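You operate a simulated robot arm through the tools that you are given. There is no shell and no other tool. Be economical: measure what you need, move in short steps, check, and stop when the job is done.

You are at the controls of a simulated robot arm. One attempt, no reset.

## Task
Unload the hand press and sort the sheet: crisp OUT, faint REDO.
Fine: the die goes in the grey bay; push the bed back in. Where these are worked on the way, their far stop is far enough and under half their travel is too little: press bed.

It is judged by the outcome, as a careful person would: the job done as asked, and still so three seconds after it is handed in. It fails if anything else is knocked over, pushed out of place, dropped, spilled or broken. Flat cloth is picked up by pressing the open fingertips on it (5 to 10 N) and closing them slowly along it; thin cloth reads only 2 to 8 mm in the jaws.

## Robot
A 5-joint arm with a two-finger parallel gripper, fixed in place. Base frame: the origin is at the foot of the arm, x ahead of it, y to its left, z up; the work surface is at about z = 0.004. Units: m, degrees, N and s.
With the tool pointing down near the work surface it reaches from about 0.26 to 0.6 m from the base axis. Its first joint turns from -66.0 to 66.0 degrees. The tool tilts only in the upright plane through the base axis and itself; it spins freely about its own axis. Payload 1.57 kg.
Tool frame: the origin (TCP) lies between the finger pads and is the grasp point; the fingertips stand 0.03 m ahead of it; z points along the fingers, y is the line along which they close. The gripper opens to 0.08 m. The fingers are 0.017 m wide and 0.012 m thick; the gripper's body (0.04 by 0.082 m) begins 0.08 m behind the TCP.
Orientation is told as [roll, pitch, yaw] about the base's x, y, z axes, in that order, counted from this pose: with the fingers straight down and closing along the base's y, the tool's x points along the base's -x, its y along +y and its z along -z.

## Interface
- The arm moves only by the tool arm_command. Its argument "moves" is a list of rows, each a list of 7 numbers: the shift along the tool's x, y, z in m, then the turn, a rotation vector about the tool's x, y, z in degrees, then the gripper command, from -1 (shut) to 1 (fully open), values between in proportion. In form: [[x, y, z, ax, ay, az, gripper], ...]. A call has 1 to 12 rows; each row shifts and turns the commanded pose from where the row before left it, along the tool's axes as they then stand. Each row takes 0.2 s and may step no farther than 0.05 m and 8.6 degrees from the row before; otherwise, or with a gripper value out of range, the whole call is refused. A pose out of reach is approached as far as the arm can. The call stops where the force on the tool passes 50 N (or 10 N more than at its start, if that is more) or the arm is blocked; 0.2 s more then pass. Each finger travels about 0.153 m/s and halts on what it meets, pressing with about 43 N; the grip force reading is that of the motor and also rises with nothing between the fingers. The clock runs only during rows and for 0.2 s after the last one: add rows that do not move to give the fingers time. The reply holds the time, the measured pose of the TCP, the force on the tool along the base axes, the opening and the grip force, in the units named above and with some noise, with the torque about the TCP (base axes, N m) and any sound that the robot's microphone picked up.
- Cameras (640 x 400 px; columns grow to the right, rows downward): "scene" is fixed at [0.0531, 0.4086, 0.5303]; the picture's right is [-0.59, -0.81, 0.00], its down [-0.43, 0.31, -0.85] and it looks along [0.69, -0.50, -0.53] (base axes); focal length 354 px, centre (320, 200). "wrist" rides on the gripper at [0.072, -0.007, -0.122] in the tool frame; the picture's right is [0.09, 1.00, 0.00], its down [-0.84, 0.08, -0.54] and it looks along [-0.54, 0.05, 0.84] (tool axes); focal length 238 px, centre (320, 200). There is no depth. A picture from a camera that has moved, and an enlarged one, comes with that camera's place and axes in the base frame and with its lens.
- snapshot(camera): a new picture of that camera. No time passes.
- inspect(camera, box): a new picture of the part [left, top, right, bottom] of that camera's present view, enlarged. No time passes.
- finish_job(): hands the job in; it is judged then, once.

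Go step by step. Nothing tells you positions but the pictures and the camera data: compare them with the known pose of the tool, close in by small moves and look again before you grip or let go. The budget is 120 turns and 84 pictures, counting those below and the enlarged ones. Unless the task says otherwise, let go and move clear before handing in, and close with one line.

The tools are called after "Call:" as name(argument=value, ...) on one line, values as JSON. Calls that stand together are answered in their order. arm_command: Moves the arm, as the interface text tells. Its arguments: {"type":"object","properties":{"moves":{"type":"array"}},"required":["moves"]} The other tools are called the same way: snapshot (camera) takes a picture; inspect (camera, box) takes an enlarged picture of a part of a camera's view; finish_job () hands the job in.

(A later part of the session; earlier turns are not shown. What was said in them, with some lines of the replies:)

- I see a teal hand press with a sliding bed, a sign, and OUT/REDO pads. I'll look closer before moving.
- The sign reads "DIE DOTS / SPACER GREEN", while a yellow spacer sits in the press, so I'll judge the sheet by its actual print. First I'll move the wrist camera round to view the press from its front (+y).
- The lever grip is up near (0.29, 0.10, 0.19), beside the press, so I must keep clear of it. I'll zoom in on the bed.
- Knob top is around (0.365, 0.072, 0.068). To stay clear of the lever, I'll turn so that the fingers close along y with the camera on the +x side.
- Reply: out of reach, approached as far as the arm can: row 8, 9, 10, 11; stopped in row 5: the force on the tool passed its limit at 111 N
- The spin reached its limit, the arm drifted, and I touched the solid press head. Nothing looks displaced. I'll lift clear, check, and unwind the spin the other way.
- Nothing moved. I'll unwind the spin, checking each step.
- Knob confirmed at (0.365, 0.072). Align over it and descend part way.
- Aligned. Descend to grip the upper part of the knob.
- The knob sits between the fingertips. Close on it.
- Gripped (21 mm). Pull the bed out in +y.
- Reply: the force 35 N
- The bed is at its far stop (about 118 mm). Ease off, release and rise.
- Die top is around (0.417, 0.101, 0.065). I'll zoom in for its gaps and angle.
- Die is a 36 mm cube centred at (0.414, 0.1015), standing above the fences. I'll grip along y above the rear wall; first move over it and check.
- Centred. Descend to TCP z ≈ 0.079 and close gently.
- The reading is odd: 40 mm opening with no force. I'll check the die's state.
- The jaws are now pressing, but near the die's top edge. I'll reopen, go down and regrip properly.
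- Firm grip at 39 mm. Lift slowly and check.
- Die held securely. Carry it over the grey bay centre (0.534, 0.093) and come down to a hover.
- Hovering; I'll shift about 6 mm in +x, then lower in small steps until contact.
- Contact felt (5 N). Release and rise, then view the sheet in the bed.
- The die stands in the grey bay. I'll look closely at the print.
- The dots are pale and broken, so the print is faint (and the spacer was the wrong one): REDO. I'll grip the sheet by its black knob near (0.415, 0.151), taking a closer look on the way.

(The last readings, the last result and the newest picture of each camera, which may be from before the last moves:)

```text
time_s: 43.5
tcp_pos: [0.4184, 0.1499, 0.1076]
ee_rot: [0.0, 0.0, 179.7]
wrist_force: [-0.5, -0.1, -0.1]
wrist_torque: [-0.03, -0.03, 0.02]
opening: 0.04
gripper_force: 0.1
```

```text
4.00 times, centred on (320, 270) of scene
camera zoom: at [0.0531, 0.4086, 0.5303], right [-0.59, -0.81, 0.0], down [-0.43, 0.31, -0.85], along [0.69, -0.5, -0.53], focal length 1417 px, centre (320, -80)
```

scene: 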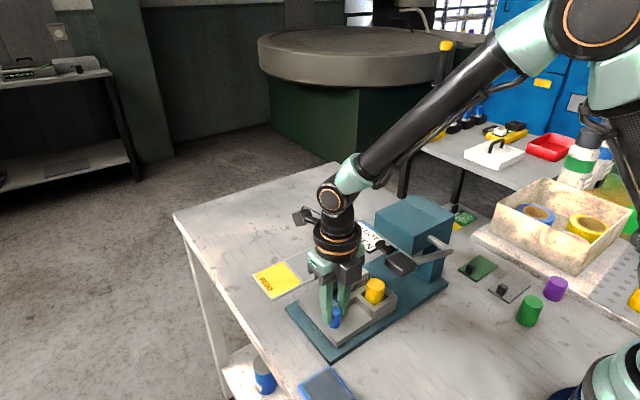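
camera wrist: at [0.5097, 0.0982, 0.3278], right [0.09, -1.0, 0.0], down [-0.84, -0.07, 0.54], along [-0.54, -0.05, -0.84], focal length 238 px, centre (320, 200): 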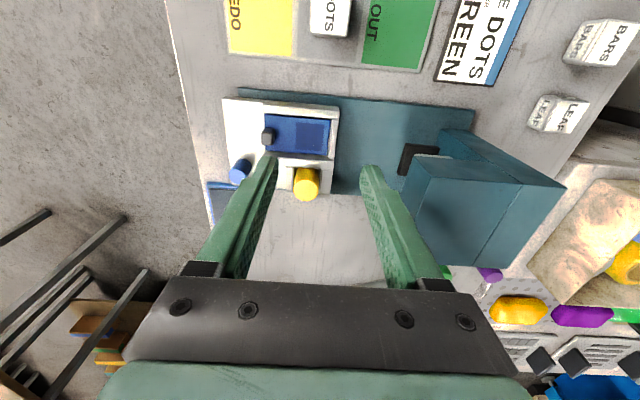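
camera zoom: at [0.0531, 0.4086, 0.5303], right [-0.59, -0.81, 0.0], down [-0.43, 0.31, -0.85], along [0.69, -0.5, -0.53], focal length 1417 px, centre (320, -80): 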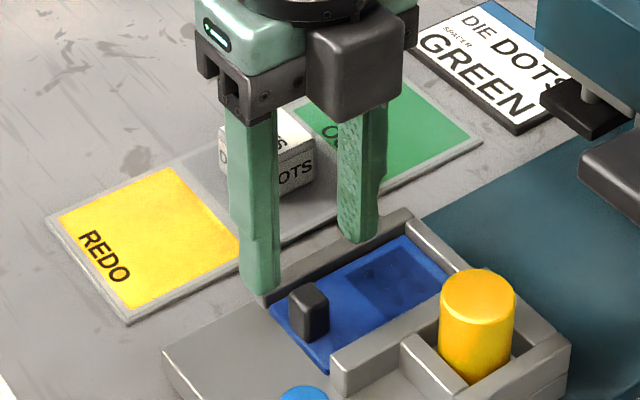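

Knob at about (0.413, 0.151). Adjust x, descend.

Call:
arm_command(moves=[[-0.0035, -0.001, 0.01, 0, 0, 0, 0.0], [0, 0, 0.012, 0, 0, 0, 0.0], [0, 0, 0.01, 0, 0, 0, 0.0], [0, 0, 0.003, 0, 0, 0, 0.0], [0, 0, 0, 0, 0, 0, 0.0]])

Call:
inspect(camera="wrist", box=[230, 60, 470, 220])

Call:
inspect(camera="scene", box=[270, 220, 370, 320])

```text
time_s: 44.8
tcp_pos: [0.412, 0.1516, 0.0701]
ee_rot: [0.0, 0.0, 179.7]
wrist_force: [0.7, 0.1, 0.2]
wrist_torque: [-0.02, -0.01, 0.03]
opening: 0.0398
gripper_force: 0.1
```

```text
2.50 times, centred on (350, 140) of wrist
camera zoom: at [0.483, 0.1572, 0.1934], right [0.09, -1.0, 0.0], down [-0.84, -0.07, 0.54], along [-0.54, -0.05, -0.84], focal length 596 px, centre (245, 350)
```

zoom: 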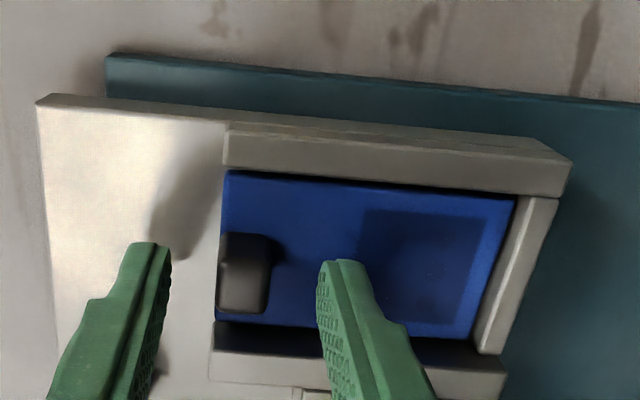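

```text
4.00 times, centred on (320, 270) of scene
camera zoom: at [0.0531, 0.4086, 0.5303], right [-0.59, -0.81, 0.0], down [-0.43, 0.31, -0.85], along [0.69, -0.5, -0.53], focal length 1417 px, centre (320, -80)
```

zoom: 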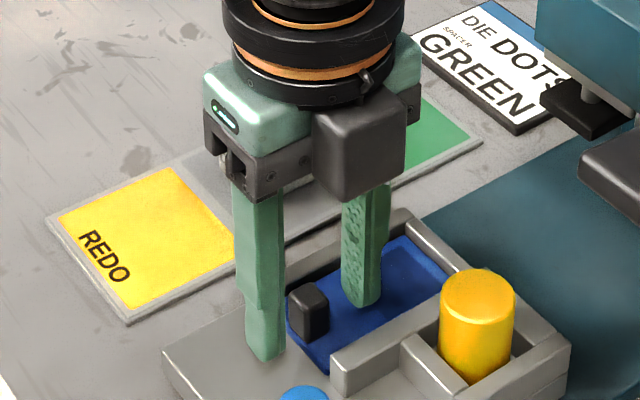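

Knob is between the pads. Close, settle and lift slowly.

Call:
arm_command(moves=[[0, 0, 0, 0, 0, 0, -0.5], [0, 0, 0, 0, 0, 0, -0.9], [0, 0, 0, 0, 0, 0, -0.9], [0, 0, 0, 0, 0, 0, -0.9]])

```text
time_s: 45.8
tcp_pos: [0.4125, 0.1513, 0.0715]
ee_rot: [0.1, 0.0, 179.8]
wrist_force: [0.0, -0.1, 0.1]
wrist_torque: [-0.03, -0.04, -0.02]
opening: 0.0126
gripper_force: 29.6
```

Call:
arm_command(moves=[[0, 0, -0.005, 0, 0, 0, -0.9], [0, 0, -0.01, 0, 0, 0, -0.9], [0, 0, -0.02, 0, 0, 0, -0.9], [0, 0, -0.03, 0, 0, 0, -0.9], [0, 0, -0.03, 0, 0, 0, -0.9], [0, 0, -0.02, 0, 0, 0, -0.9]])

Call:
snapshot(camera="wrist")

Call:
inspect(camera="scene", box=[230, 140, 430, 340])

```text
time_s: 47.1
tcp_pos: [0.4137, 0.1499, 0.1872]
ee_rot: [0.1, 0.0, 179.7]
wrist_force: [-0.8, 0.3, -0.5]
wrist_torque: [0.0, -0.02, 0.02]
opening: 0.0127
gripper_force: 30.1
```

```text
44 pictures are left
camera wrist: at [0.4838, 0.1565, 0.3092], right [0.09, -1.0, 0.0], down [-0.84, -0.07, 0.54], along [-0.54, -0.05, -0.84], focal length 238 px, centre (320, 200)
```

wrist: 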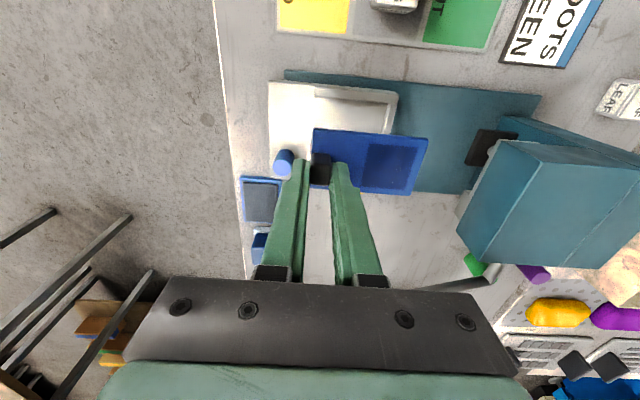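

```text
2.00 times, centred on (330, 240) of scene
camera zoom: at [0.0531, 0.4086, 0.5303], right [-0.59, -0.81, 0.0], down [-0.43, 0.31, -0.85], along [0.69, -0.5, -0.53], focal length 709 px, centre (300, 120)
```

zoom: 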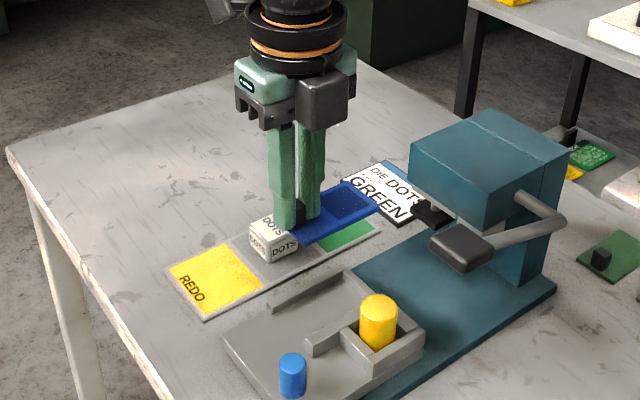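

Sheet lifted level. One closer look at the print to confirm faintness.

Call:
inspect(camera="wrist", box=[355, 130, 435, 200])

Call:
inspect(camera="scene", box=[330, 220, 380, 260])

```text
5.71 times, centred on (395, 165) of wrist
camera zoom: at [0.4838, 0.1565, 0.3092], right [0.09, -1.0, 0.0], down [-0.84, -0.07, 0.54], along [-0.54, -0.05, -0.84], focal length 1362 px, centre (-109, 400)
```

zoom: 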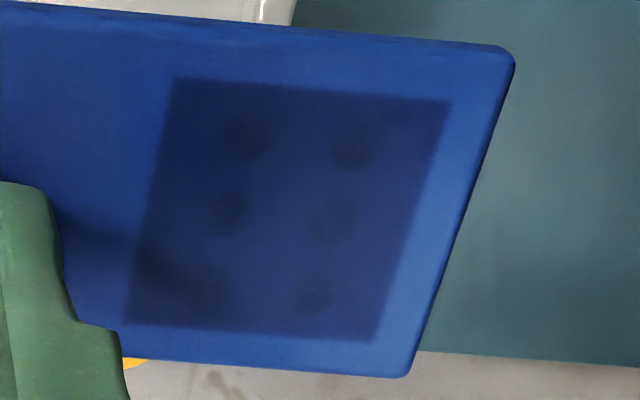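

```text
10.00 times, centred on (355, 240) of scene
camera zoom: at [0.0531, 0.4086, 0.5303], right [-0.59, -0.81, 0.0], down [-0.43, 0.31, -0.85], along [0.69, -0.5, -0.53], focal length 3543 px, centre (-30, -200)
```

zoom: 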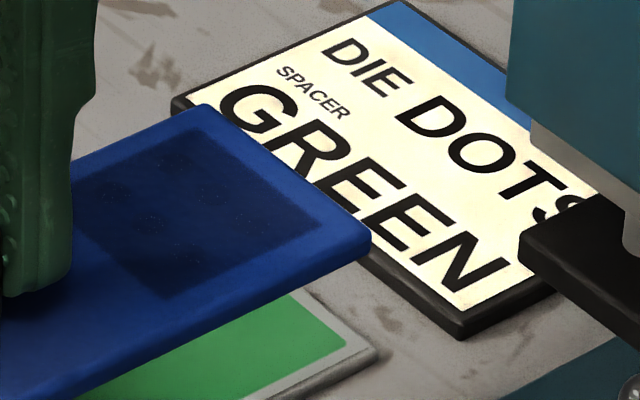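

The print is faint, so REDO. The card (~75 × 46 mm) fits the yellow bay best with its length along x, so I'll move out over the table and turn it to yaw -90 in stages.

Call:
arm_command(moves=[[0.03, -0.007, -0.01, 0, 0, 0, -0.9], [0.03, -0.007, 0, 0, 0, 0, -0.9], [0.03, -0.006, 0, 0, 0, 0, -0.9], [0, 0, 0, 0, 0, 8.4, -0.9], [0, 0, 0, 0, 0, 8.4, -0.9], [0, 0, 0, 0, 0, 8.4, -0.9], [0, 0, 0, 0, 0, 8.4, -0.9], [0, 0, 0, 0, 0, 8.4, -0.9], [0, 0, 0, 0, 0, 8.4, -0.9], [0, 0, 0, 0, 0, 8.4, -0.9], [0, 0, 0, 0, 0, 8.4, -0.9], [0, 0, 0, 0, 0, 8.4, -0.9]])

Call:
arm_command(moves=[[0, 0, 0, 0, 0, 8.4, -0.9], [0, 0, 0, 0, 0, 8.4, -0.9], [0, 0, 0, 0, 0, 8.4, -0.9], [0, 0, 0, 0, 0, 8.4, -0.9], [0, 0, 0, 0, 0, 8.4, -0.9], [0, 0, 0, 0, 0, 8.4, -0.9], [0, 0, 0, 0, 0, 8.4, -0.9], [0, 0, 0, 0, 0, 8.4, -0.9], [0, 0, 0, 0, 0, 8.4, -0.9], [0, 0, 0, 0, 0, 8.4, -0.9], [0, 0, 0, 0, 0, 8.4, -0.9], [0, 0, 0, 0, 0, 8.4, -0.9]])

```text
time_s: 49.8
tcp_pos: [0.5035, 0.1713, 0.1976]
ee_rot: [0.1, 0.0, 104.1]
wrist_force: [0.2, 1.3, -0.6]
wrist_torque: [0.0, 0.03, 0.02]
opening: 0.013
gripper_force: 29.9
```

```text
time_s: 52.4
tcp_pos: [0.503, 0.1704, 0.1955]
ee_rot: [0.1, 0.0, 3.3]
wrist_force: [-0.4, -0.1, 0.6]
wrist_torque: [0.0, 0.0, 0.0]
opening: 0.0129
gripper_force: 29.5
```

Call:
arm_command(moves=[[0, 0, 0, 0, 0, 8.5, -0.9], [0, 0, 0, 0, 0, 8.5, -0.9], [0, 0, 0, 0, 0, 8.5, -0.9], [0, 0, 0, 0, 0, 8.5, -0.9], [0, 0, 0, 0, 0, 8.5, -0.9], [0, 0, 0, 0, 0, 8.5, -0.9], [0, 0, 0, 0, 0, 8.5, -0.9], [0, 0, 0, 0, 0, 8.5, -0.9], [0, 0, 0, 0, 0, 8.5, -0.9], [0, 0, 0, 0, 0, 8.5, -0.9], [0, 0, 0, 0, 0, 8.3, -0.9]])

Call:
snapshot(camera="wrist")

Call:
inspect(camera="scene", box=[200, 140, 400, 340])

```text
time_s: 54.8
tcp_pos: [0.5033, 0.1705, 0.1974]
ee_rot: [-0.1, 0.1, -90.0]
wrist_force: [0.1, -0.3, 0.1]
wrist_torque: [0.01, 0.01, 0.03]
opening: 0.0124
gripper_force: 29.6
```

```text
40 pictures are left
camera wrist: at [0.4955, 0.242, 0.3186], right [1.0, 0.09, 0.0], down [0.08, -0.84, 0.54], along [0.05, -0.54, -0.84], focal length 238 px, centre (320, 200)
```

wrist: 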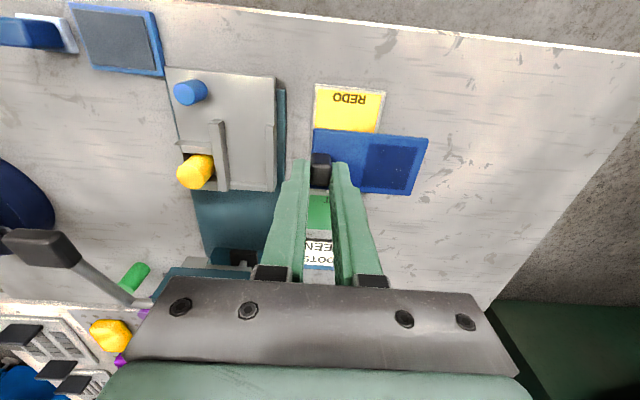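

```text
2.00 times, centred on (300, 240) of scene
camera zoom: at [0.0531, 0.4086, 0.5303], right [-0.59, -0.81, 0.0], down [-0.43, 0.31, -0.85], along [0.69, -0.5, -0.53], focal length 709 px, centre (360, 120)
```

zoom: 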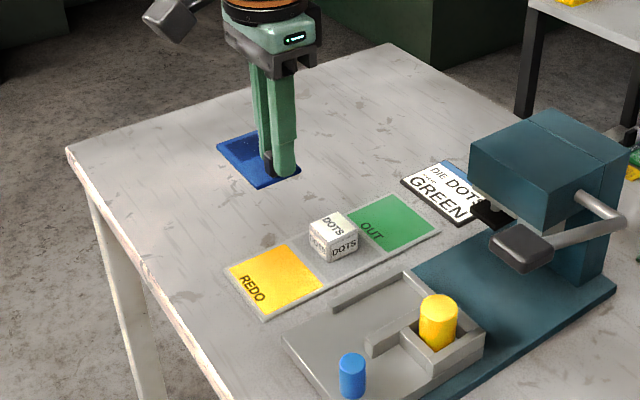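

REDO bay centre is ~(0.537, 0.165); the card centre sits 31 mm ahead of the knob, so I aim the TCP at (0.506, 0.165). Descend to a hover.

Call:
arm_command(moves=[[-0.0055, 0.003, 0.03, 0, 0, 0, -0.9], [0, 0, 0.04, 0, 0, 0, -0.9], [0, 0, 0.04, 0, 0, 0, -0.9], [0, 0, 0.022, 0, 0, 0, -0.9], [0, 0, 0, 0, 0, 0, -0.9]])

Call:
snapshot(camera="wrist")

Call:
inspect(camera="scene", box=[230, 190, 350, 310])

```text
time_s: 56.0
tcp_pos: [0.5069, 0.165, 0.0634]
ee_rot: [0.0, 0.0, -89.8]
wrist_force: [0.0, 0.2, -0.6]
wrist_torque: [0.01, 0.03, -0.02]
opening: 0.0128
gripper_force: 29.7
```

```text
38 pictures are left
camera wrist: at [0.4992, 0.2361, 0.1856], right [1.0, 0.09, 0.0], down [0.08, -0.84, 0.54], along [0.05, -0.54, -0.84], focal length 238 px, centre (320, 200)
```

wrist: 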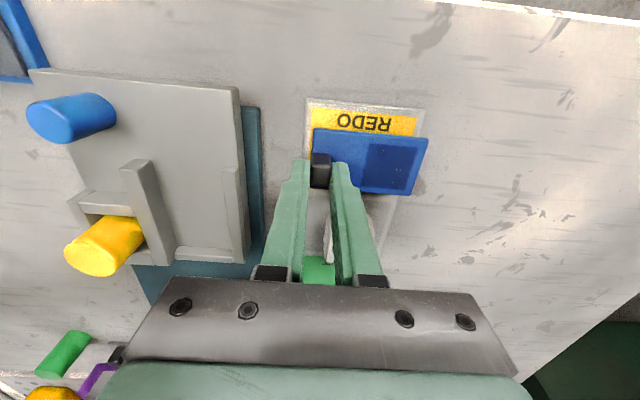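

```text
3.33 times, centred on (290, 250) of scene
camera zoom: at [0.0531, 0.4086, 0.5303], right [-0.59, -0.81, 0.0], down [-0.43, 0.31, -0.85], along [0.69, -0.5, -0.53], focal length 1181 px, centre (420, 33)
```

zoom: 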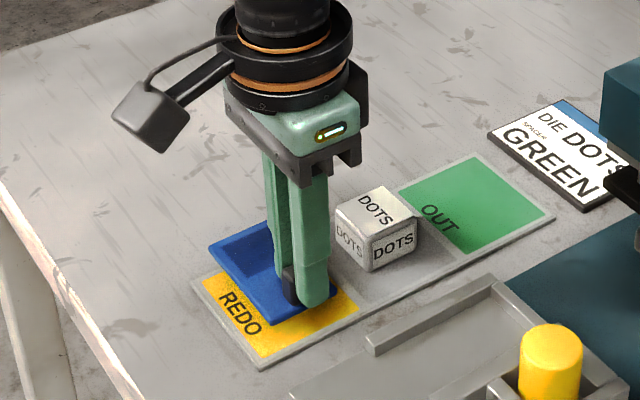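

Well aligned. Lower gently until contact.

Call:
arm_command(moves=[[0, 0, 0.005, 0, 0, 0, -0.9], [0, 0, 0.004, 0, 0, 0, -0.9], [0, 0, 0.003, 0, 0, 0, -0.9], [0, 0, 0, 0, 0, 0, -0.9]])

Call:
arm_command(moves=[[0, 0, 0.0015, 0, 0, 0, -0.9], [0, 0, 0.001, 0, 0, 0, -0.9]])

```text
time_s: 57.0
tcp_pos: [0.5079, 0.1645, 0.0527]
ee_rot: [0.0, 0.1, -89.9]
wrist_force: [0.6, -0.2, -0.2]
wrist_torque: [0.02, 0.0, 0.01]
opening: 0.0128
gripper_force: 29.9
```

```text
time_s: 57.5
tcp_pos: [0.5069, 0.1649, 0.0486]
ee_rot: [0.0, 0.0, -89.9]
wrist_force: [0.3, -0.2, -0.5]
wrist_torque: [0.0, 0.01, -0.01]
opening: 0.0127
gripper_force: 29.9
```

Call:
arm_command(moves=[[0, 0, 0.001, 0, 0, 0, -0.9], [0, 0, 0.001, 0, 0, 0, -0.9], [0, 0, 0, 0, 0, 0, -0.9]])

Call:
inspect(camera="scene", box=[230, 230, 330, 310])

```text
time_s: 58.4
tcp_pos: [0.5072, 0.1655, 0.0472]
ee_rot: [0.0, 0.0, -89.9]
wrist_force: [0.4, 0.3, -0.1]
wrist_torque: [0.0, 0.05, 0.0]
opening: 0.0127
gripper_force: 29.8
```

```text
5.00 times, centred on (280, 270) of scene
camera zoom: at [0.0531, 0.4086, 0.5303], right [-0.59, -0.81, 0.0], down [-0.43, 0.31, -0.85], along [0.69, -0.5, -0.53], focal length 1771 px, centre (520, -150)
```

zoom: 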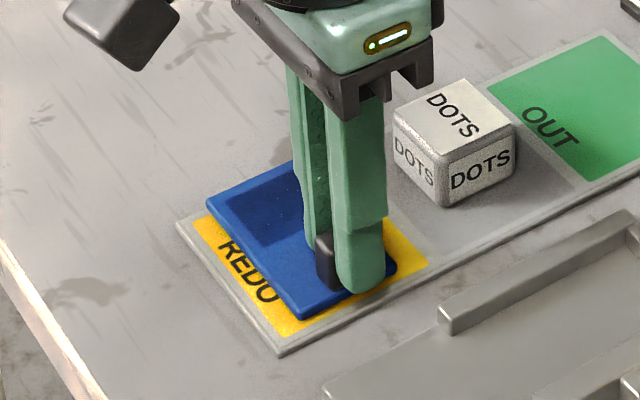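

Call:
arm_command(moves=[[0, 0, 0.001, 0, 0, 0, -0.9], [0, 0, 0.001, 0, 0, 0, -0.9], [0, 0, 0, 0, 0, 0, -0.9]])

```text
time_s: 59.1
tcp_pos: [0.507, 0.1644, 0.0459]
ee_rot: [0.0, 0.1, -89.9]
wrist_force: [0.9, 0.1, -0.7]
wrist_torque: [0.01, -0.03, 0.03]
opening: 0.0127
gripper_force: 29.5
```

Call:
arm_command(moves=[[0, 0, 0.001, 0, 0, 0, -0.9], [0, 0, 0.001, 0, 0, 0, -0.9], [0, 0, 0.001, 0, 0, 0, -0.9], [0, 0, 0, 0, 0, 0, -0.9]])

```text
time_s: 60.1
tcp_pos: [0.5074, 0.1651, 0.0443]
ee_rot: [0.2, 0.0, -89.9]
wrist_force: [-7.4, -1.7, 24.7]
wrist_torque: [-0.04, 0.19, 0.01]
opening: 0.0125
gripper_force: 29.1
```

Contact. Ease up 1 mm, open gently, and rise.

Call:
arm_command(moves=[[0, 0, -0.001, 0, 0, 0, -0.9], [0, 0, 0, 0, 0, 0, -0.4], [0, 0, 0, 0, 0, 0, -0.2], [0, 0, 0, 0, 0, 0, -0.1], [0, 0, -0.02, 0, 0, 0, -0.1], [0, 0, -0.04, 0, 0, 0, -0.1], [0, 0, -0.05, 0, 0, 0, -0.1], [0, 0, -0.05, 0, 0, 0, -0.1]])

Call:
snapshot(camera="wrist")

Call:
inspect(camera="scene", box=[220, 190, 420, 350])

```text
time_s: 62.0
tcp_pos: [0.5042, 0.1669, 0.204]
ee_rot: [0.0, 0.0, -89.8]
wrist_force: [-0.3, -0.7, 0.5]
wrist_torque: [0.0, -0.03, 0.01]
opening: 0.0359
gripper_force: 0.1
```

```text
35 pictures are left
camera wrist: at [0.4984, 0.2373, 0.3258], right [1.0, 0.09, 0.0], down [0.08, -0.84, 0.54], along [0.05, -0.54, -0.84], focal length 238 px, centre (320, 200)
```

wrist: 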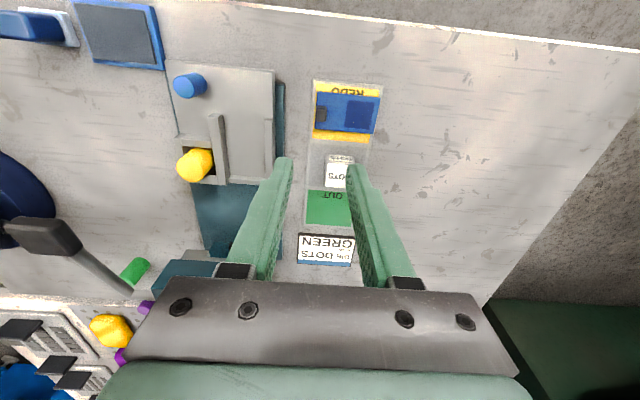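

```text
2.50 times, centred on (320, 270) of scene
camera zoom: at [0.0531, 0.4086, 0.5303], right [-0.59, -0.81, 0.0], down [-0.43, 0.31, -0.85], along [0.69, -0.5, -0.53], focal length 886 px, centre (320, 25)
```

zoom: 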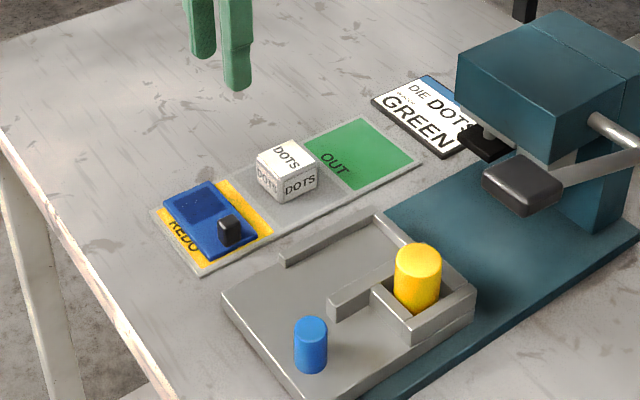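

The sheet rests in REDO and the die in grey. Now I'll close the fingers, get behind the bed knob (+y side) at about (0.370, 0.222) and push the bed in.

Call:
arm_command(moves=[[0.0183, -0.0447, 0, 0, 0, 0, -1], [0.0183, -0.0447, 0, 0, 0, 0, -1], [0.0183, -0.0447, 0, 0, 0, 0, -1], [0, 0, 0.04, 0, 0, 0, -1], [0, 0, 0.04, 0, 0, 0, -1], [0, 0, 0.02, 0, 0, 0, -1], [0, 0, 0, 0, 0, 0, -1]])

Call:
snapshot(camera="wrist")

Call:
inspect(camera="scene", box=[240, 190, 440, 390])

```text
time_s: 63.5
tcp_pos: [0.3723, 0.2194, 0.1022]
ee_rot: [0.1, 0.0, -89.9]
wrist_force: [-0.1, -0.2, 0.0]
wrist_torque: [-0.01, 0.05, 0.01]
opening: 0.0
gripper_force: 21.0
```

```text
33 pictures are left
camera wrist: at [0.3649, 0.2897, 0.2243], right [1.0, 0.09, 0.0], down [0.08, -0.84, 0.54], along [0.05, -0.54, -0.84], focal length 238 px, centre (320, 200)
```

wrist: 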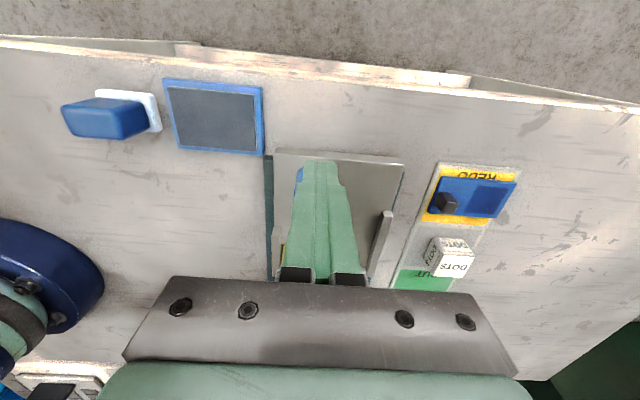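

```text
2.00 times, centred on (340, 290) of scene
camera zoom: at [0.0531, 0.4086, 0.5303], right [-0.59, -0.81, 0.0], down [-0.43, 0.31, -0.85], along [0.69, -0.5, -0.53], focal length 709 px, centre (280, 20)
```

zoom: 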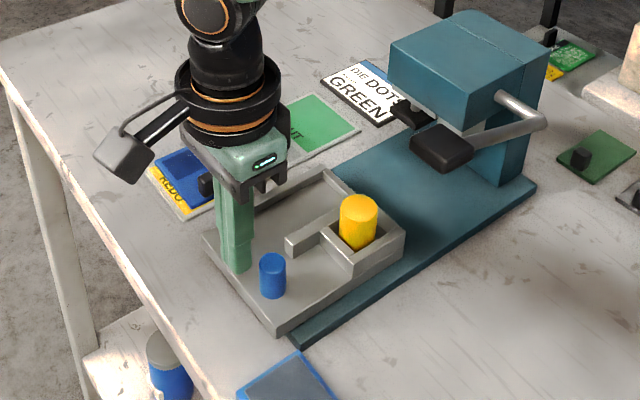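

The fingers are behind the knob. Descend and push in small steps.

Call:
arm_command(moves=[[0, -0.002, 0.013, 0, 0, 0, -1], [0, 0, 0.012, 0, 0, 0, -1], [0, 0, 0, 0, 0, 0, -1], [-0.008, 0, 0, 0, 0, 0, -1], [-0.008, 0, 0, 0, 0, 0, -1], [-0.008, 0, 0, 0, 0, 0, -1], [-0.008, 0, 0, 0, 0, 0, -1]])

Call:
inspect(camera="scene", box=[240, 190, 440, 390])

```text
time_s: 65.2
tcp_pos: [0.3708, 0.1871, 0.078]
ee_rot: [-0.1, 0.1, -89.9]
wrist_force: [0.4, 0.3, 0.1]
wrist_torque: [-0.01, 0.0, -0.01]
opening: 0.0
gripper_force: 21.7
```

```text
2.00 times, centred on (340, 290) of scene
camera zoom: at [0.0531, 0.4086, 0.5303], right [-0.59, -0.81, 0.0], down [-0.43, 0.31, -0.85], along [0.69, -0.5, -0.53], focal length 709 px, centre (280, 20)
```

zoom: 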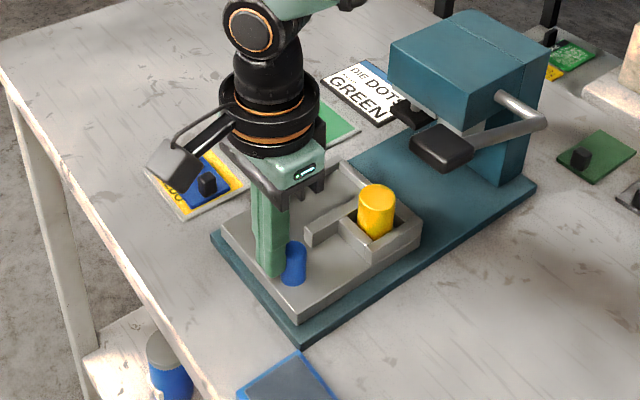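

The bed is sliding in. Continue, watching forces.

Call:
arm_command(moves=[[-0.01, 0.001, 0, 0, 0, 0, -1], [-0.01, 0, 0, 0, 0, 0, -1], [-0.01, 0, 0, 0, 0, 0, -1], [-0.01, 0, 0, 0, 0, 0, -1]])

Call:
inspect(camera="scene", box=[260, 170, 460, 370])

Call:
snapshot(camera="wrist")

```text
time_s: 66.2
tcp_pos: [0.3723, 0.147, 0.08]
ee_rot: [0.0, 0.0, -89.9]
wrist_force: [-0.1, 0.8, -0.1]
wrist_torque: [0.03, -0.01, 0.02]
opening: 0.0
gripper_force: 21.7
```

```text
2.00 times, centred on (360, 270) of scene
camera zoom: at [0.0531, 0.4086, 0.5303], right [-0.59, -0.81, 0.0], down [-0.43, 0.31, -0.85], along [0.69, -0.5, -0.53], focal length 709 px, centre (240, 60)
```

zoom: 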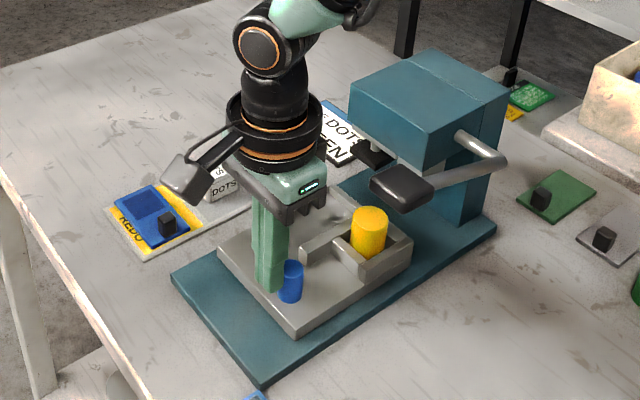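

```text
29 pictures are left
camera wrist: at [0.3629, 0.2192, 0.2014], right [1.0, 0.09, 0.0], down [0.08, -0.84, 0.54], along [0.05, -0.54, -0.84], focal length 238 px, centre (320, 200)
```

wrist: 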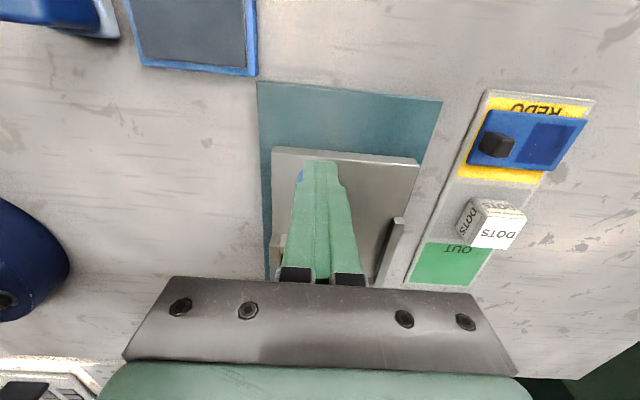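

Call:
arm_command(moves=[[-0.01, 0, 0, 0, 0, 0, -1], [-0.01, 0, 0, 0, 0, 0, -1], [-0.01, 0, 0, 0, 0, 0, -1], [-0.01, 0, 0, 0, 0, 0, -1]])

Call:
inspect(camera="scene", box=[260, 170, 460, 370])

```text
time_s: 67.2
tcp_pos: [0.3697, 0.1077, 0.0784]
ee_rot: [0.0, 0.0, -89.9]
wrist_force: [0.0, 1.0, -0.4]
wrist_torque: [0.03, 0.0, 0.0]
opening: 0.0
gripper_force: 21.5
```

```text
2.00 times, centred on (360, 270) of scene
camera zoom: at [0.0531, 0.4086, 0.5303], right [-0.59, -0.81, 0.0], down [-0.43, 0.31, -0.85], along [0.69, -0.5, -0.53], focal length 709 px, centre (240, 60)
```

zoom: 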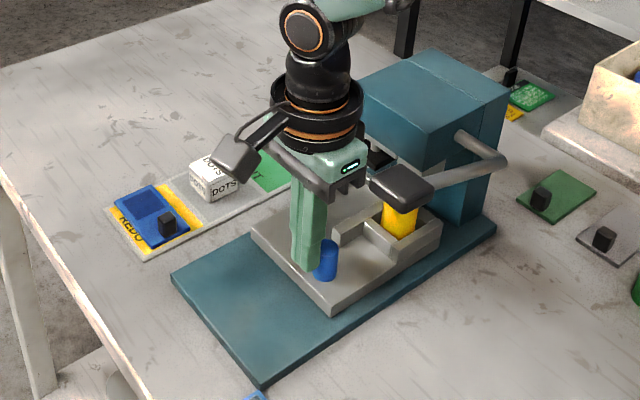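

Continue gently to the inner stop.

Call:
arm_command(moves=[[-0.006, 0, 0, 0, 0, 0, -1], [-0.005, 0, 0, 0, 0, 0, -1], [-0.004, 0, 0, 0, 0, 0, -1], [-0.003, 0, 0, 0, 0, 0, -1]])

```text
time_s: 68.2
tcp_pos: [0.3713, 0.0912, 0.0789]
ee_rot: [0.0, -0.1, -89.9]
wrist_force: [0.5, 0.0, -0.4]
wrist_torque: [0.03, 0.02, 0.02]
opening: 0.0
gripper_force: 21.4
```

Call:
arm_command(moves=[[-0.002, 0, 0, 0, 0, 0, -1], [-0.002, 0, 0, 0, 0, 0, -1], [0, 0, 0, 0, 0, 0, -1]])

Call:
inspect(camera="scene", box=[300, 190, 460, 330])

```text
time_s: 69.0
tcp_pos: [0.3714, 0.0884, 0.0786]
ee_rot: [0.0, 0.0, -89.6]
wrist_force: [-7.6, 40.3, -4.5]
wrist_torque: [1.01, 0.0, -0.17]
opening: 0.0001
gripper_force: 20.9
```

```text
2.86 times, centred on (380, 260) of scene
camera zoom: at [0.053, 0.4086, 0.5304], right [-0.59, -0.81, 0.0], down [-0.43, 0.31, -0.85], along [0.69, -0.5, -0.53], focal length 1012 px, centre (149, 29)
```

zoom: 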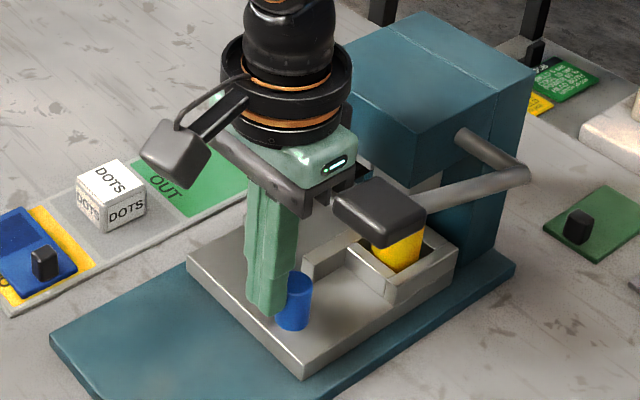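

The bed is hard against its inner stop (40 N). Back off, rise and move clear, then a final check.

Call:
arm_command(moves=[[0.006, 0, 0, 0, 0, 0, -1], [0.012, 0, 0, 0, 0, 0, -1], [0, 0, -0.04, 0, 0, 0, -1], [0, 0, -0.05, 0, 0, 0, -1], [0, 0, -0.05, 0, 0, 0, -1], [0, 0, -0.04, 0, 0, 0, -1], [0.03, 0.04, 0, 0, 0, 0, -1], [0.02, 0.04, 0, 0, 0, 0, -1]])

Call:
snapshot(camera="scene")

Call:
inspect(camera="scene", box=[240, 190, 460, 350])

Call:
snapshot(camera="wrist")

```text
time_s: 70.8
tcp_pos: [0.45, 0.1558, 0.257]
ee_rot: [0.1, 0.1, -89.9]
wrist_force: [-0.1, 0.9, 0.7]
wrist_torque: [-0.04, 0.0, -0.02]
opening: 0.0001
gripper_force: 20.8
```

```text
26 pictures are left
```

scene: 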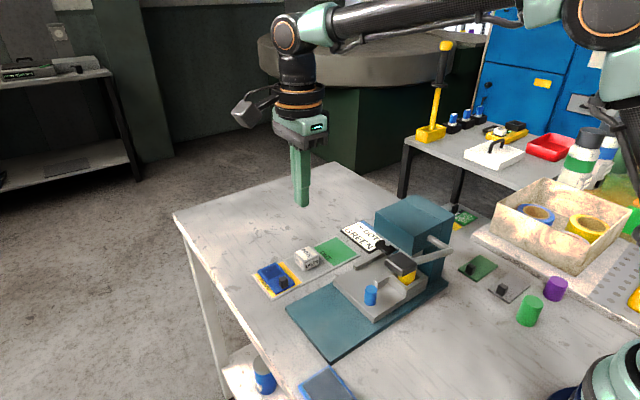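

```text
2.50 times, centred on (350, 270) of scene
camera zoom: at [0.053, 0.4086, 0.5303], right [-0.59, -0.81, 0.0], down [-0.43, 0.31, -0.85], along [0.69, -0.5, -0.53], focal length 886 px, centre (245, 25)
```

zoom: 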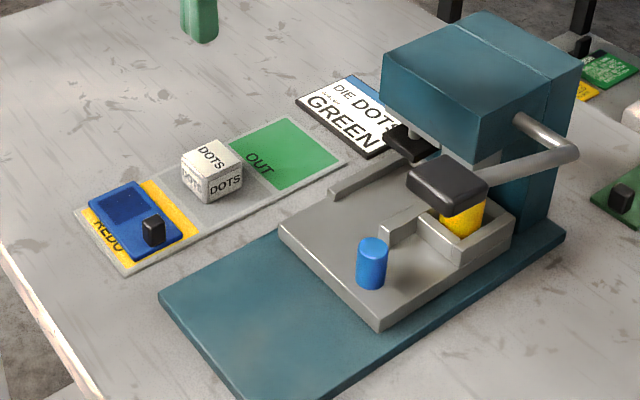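

```text
24 pictures are left
camera wrist: at [0.4423, 0.2273, 0.3799], right [1.0, 0.09, 0.0], down [0.08, -0.84, 0.54], along [0.05, -0.54, -0.84], focal length 238 px, centre (320, 200)
```

wrist: 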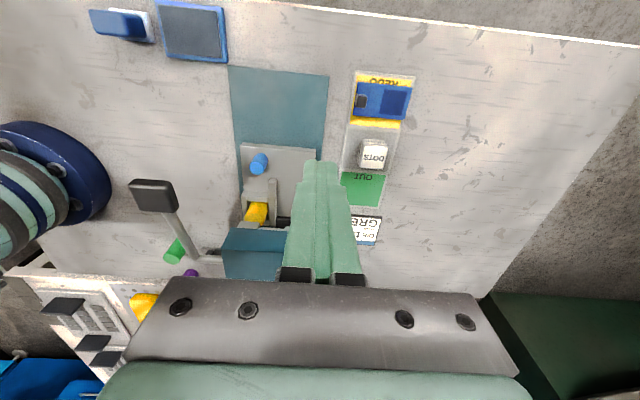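

Die is in the grey bay, the faint sheet is in REDO, the bed is back at its inner stop, and everything else is where it was. Handing in.

Call:
finish_job()

```text
The job is handed in.
```

I unloaded the press: the sheet's print was faint, so it is in REDO, the DOTS die is in the grey bay, and the bed is pushed back in to its stop; early on the gripper bumped the press head (111 N) with no visible effect.
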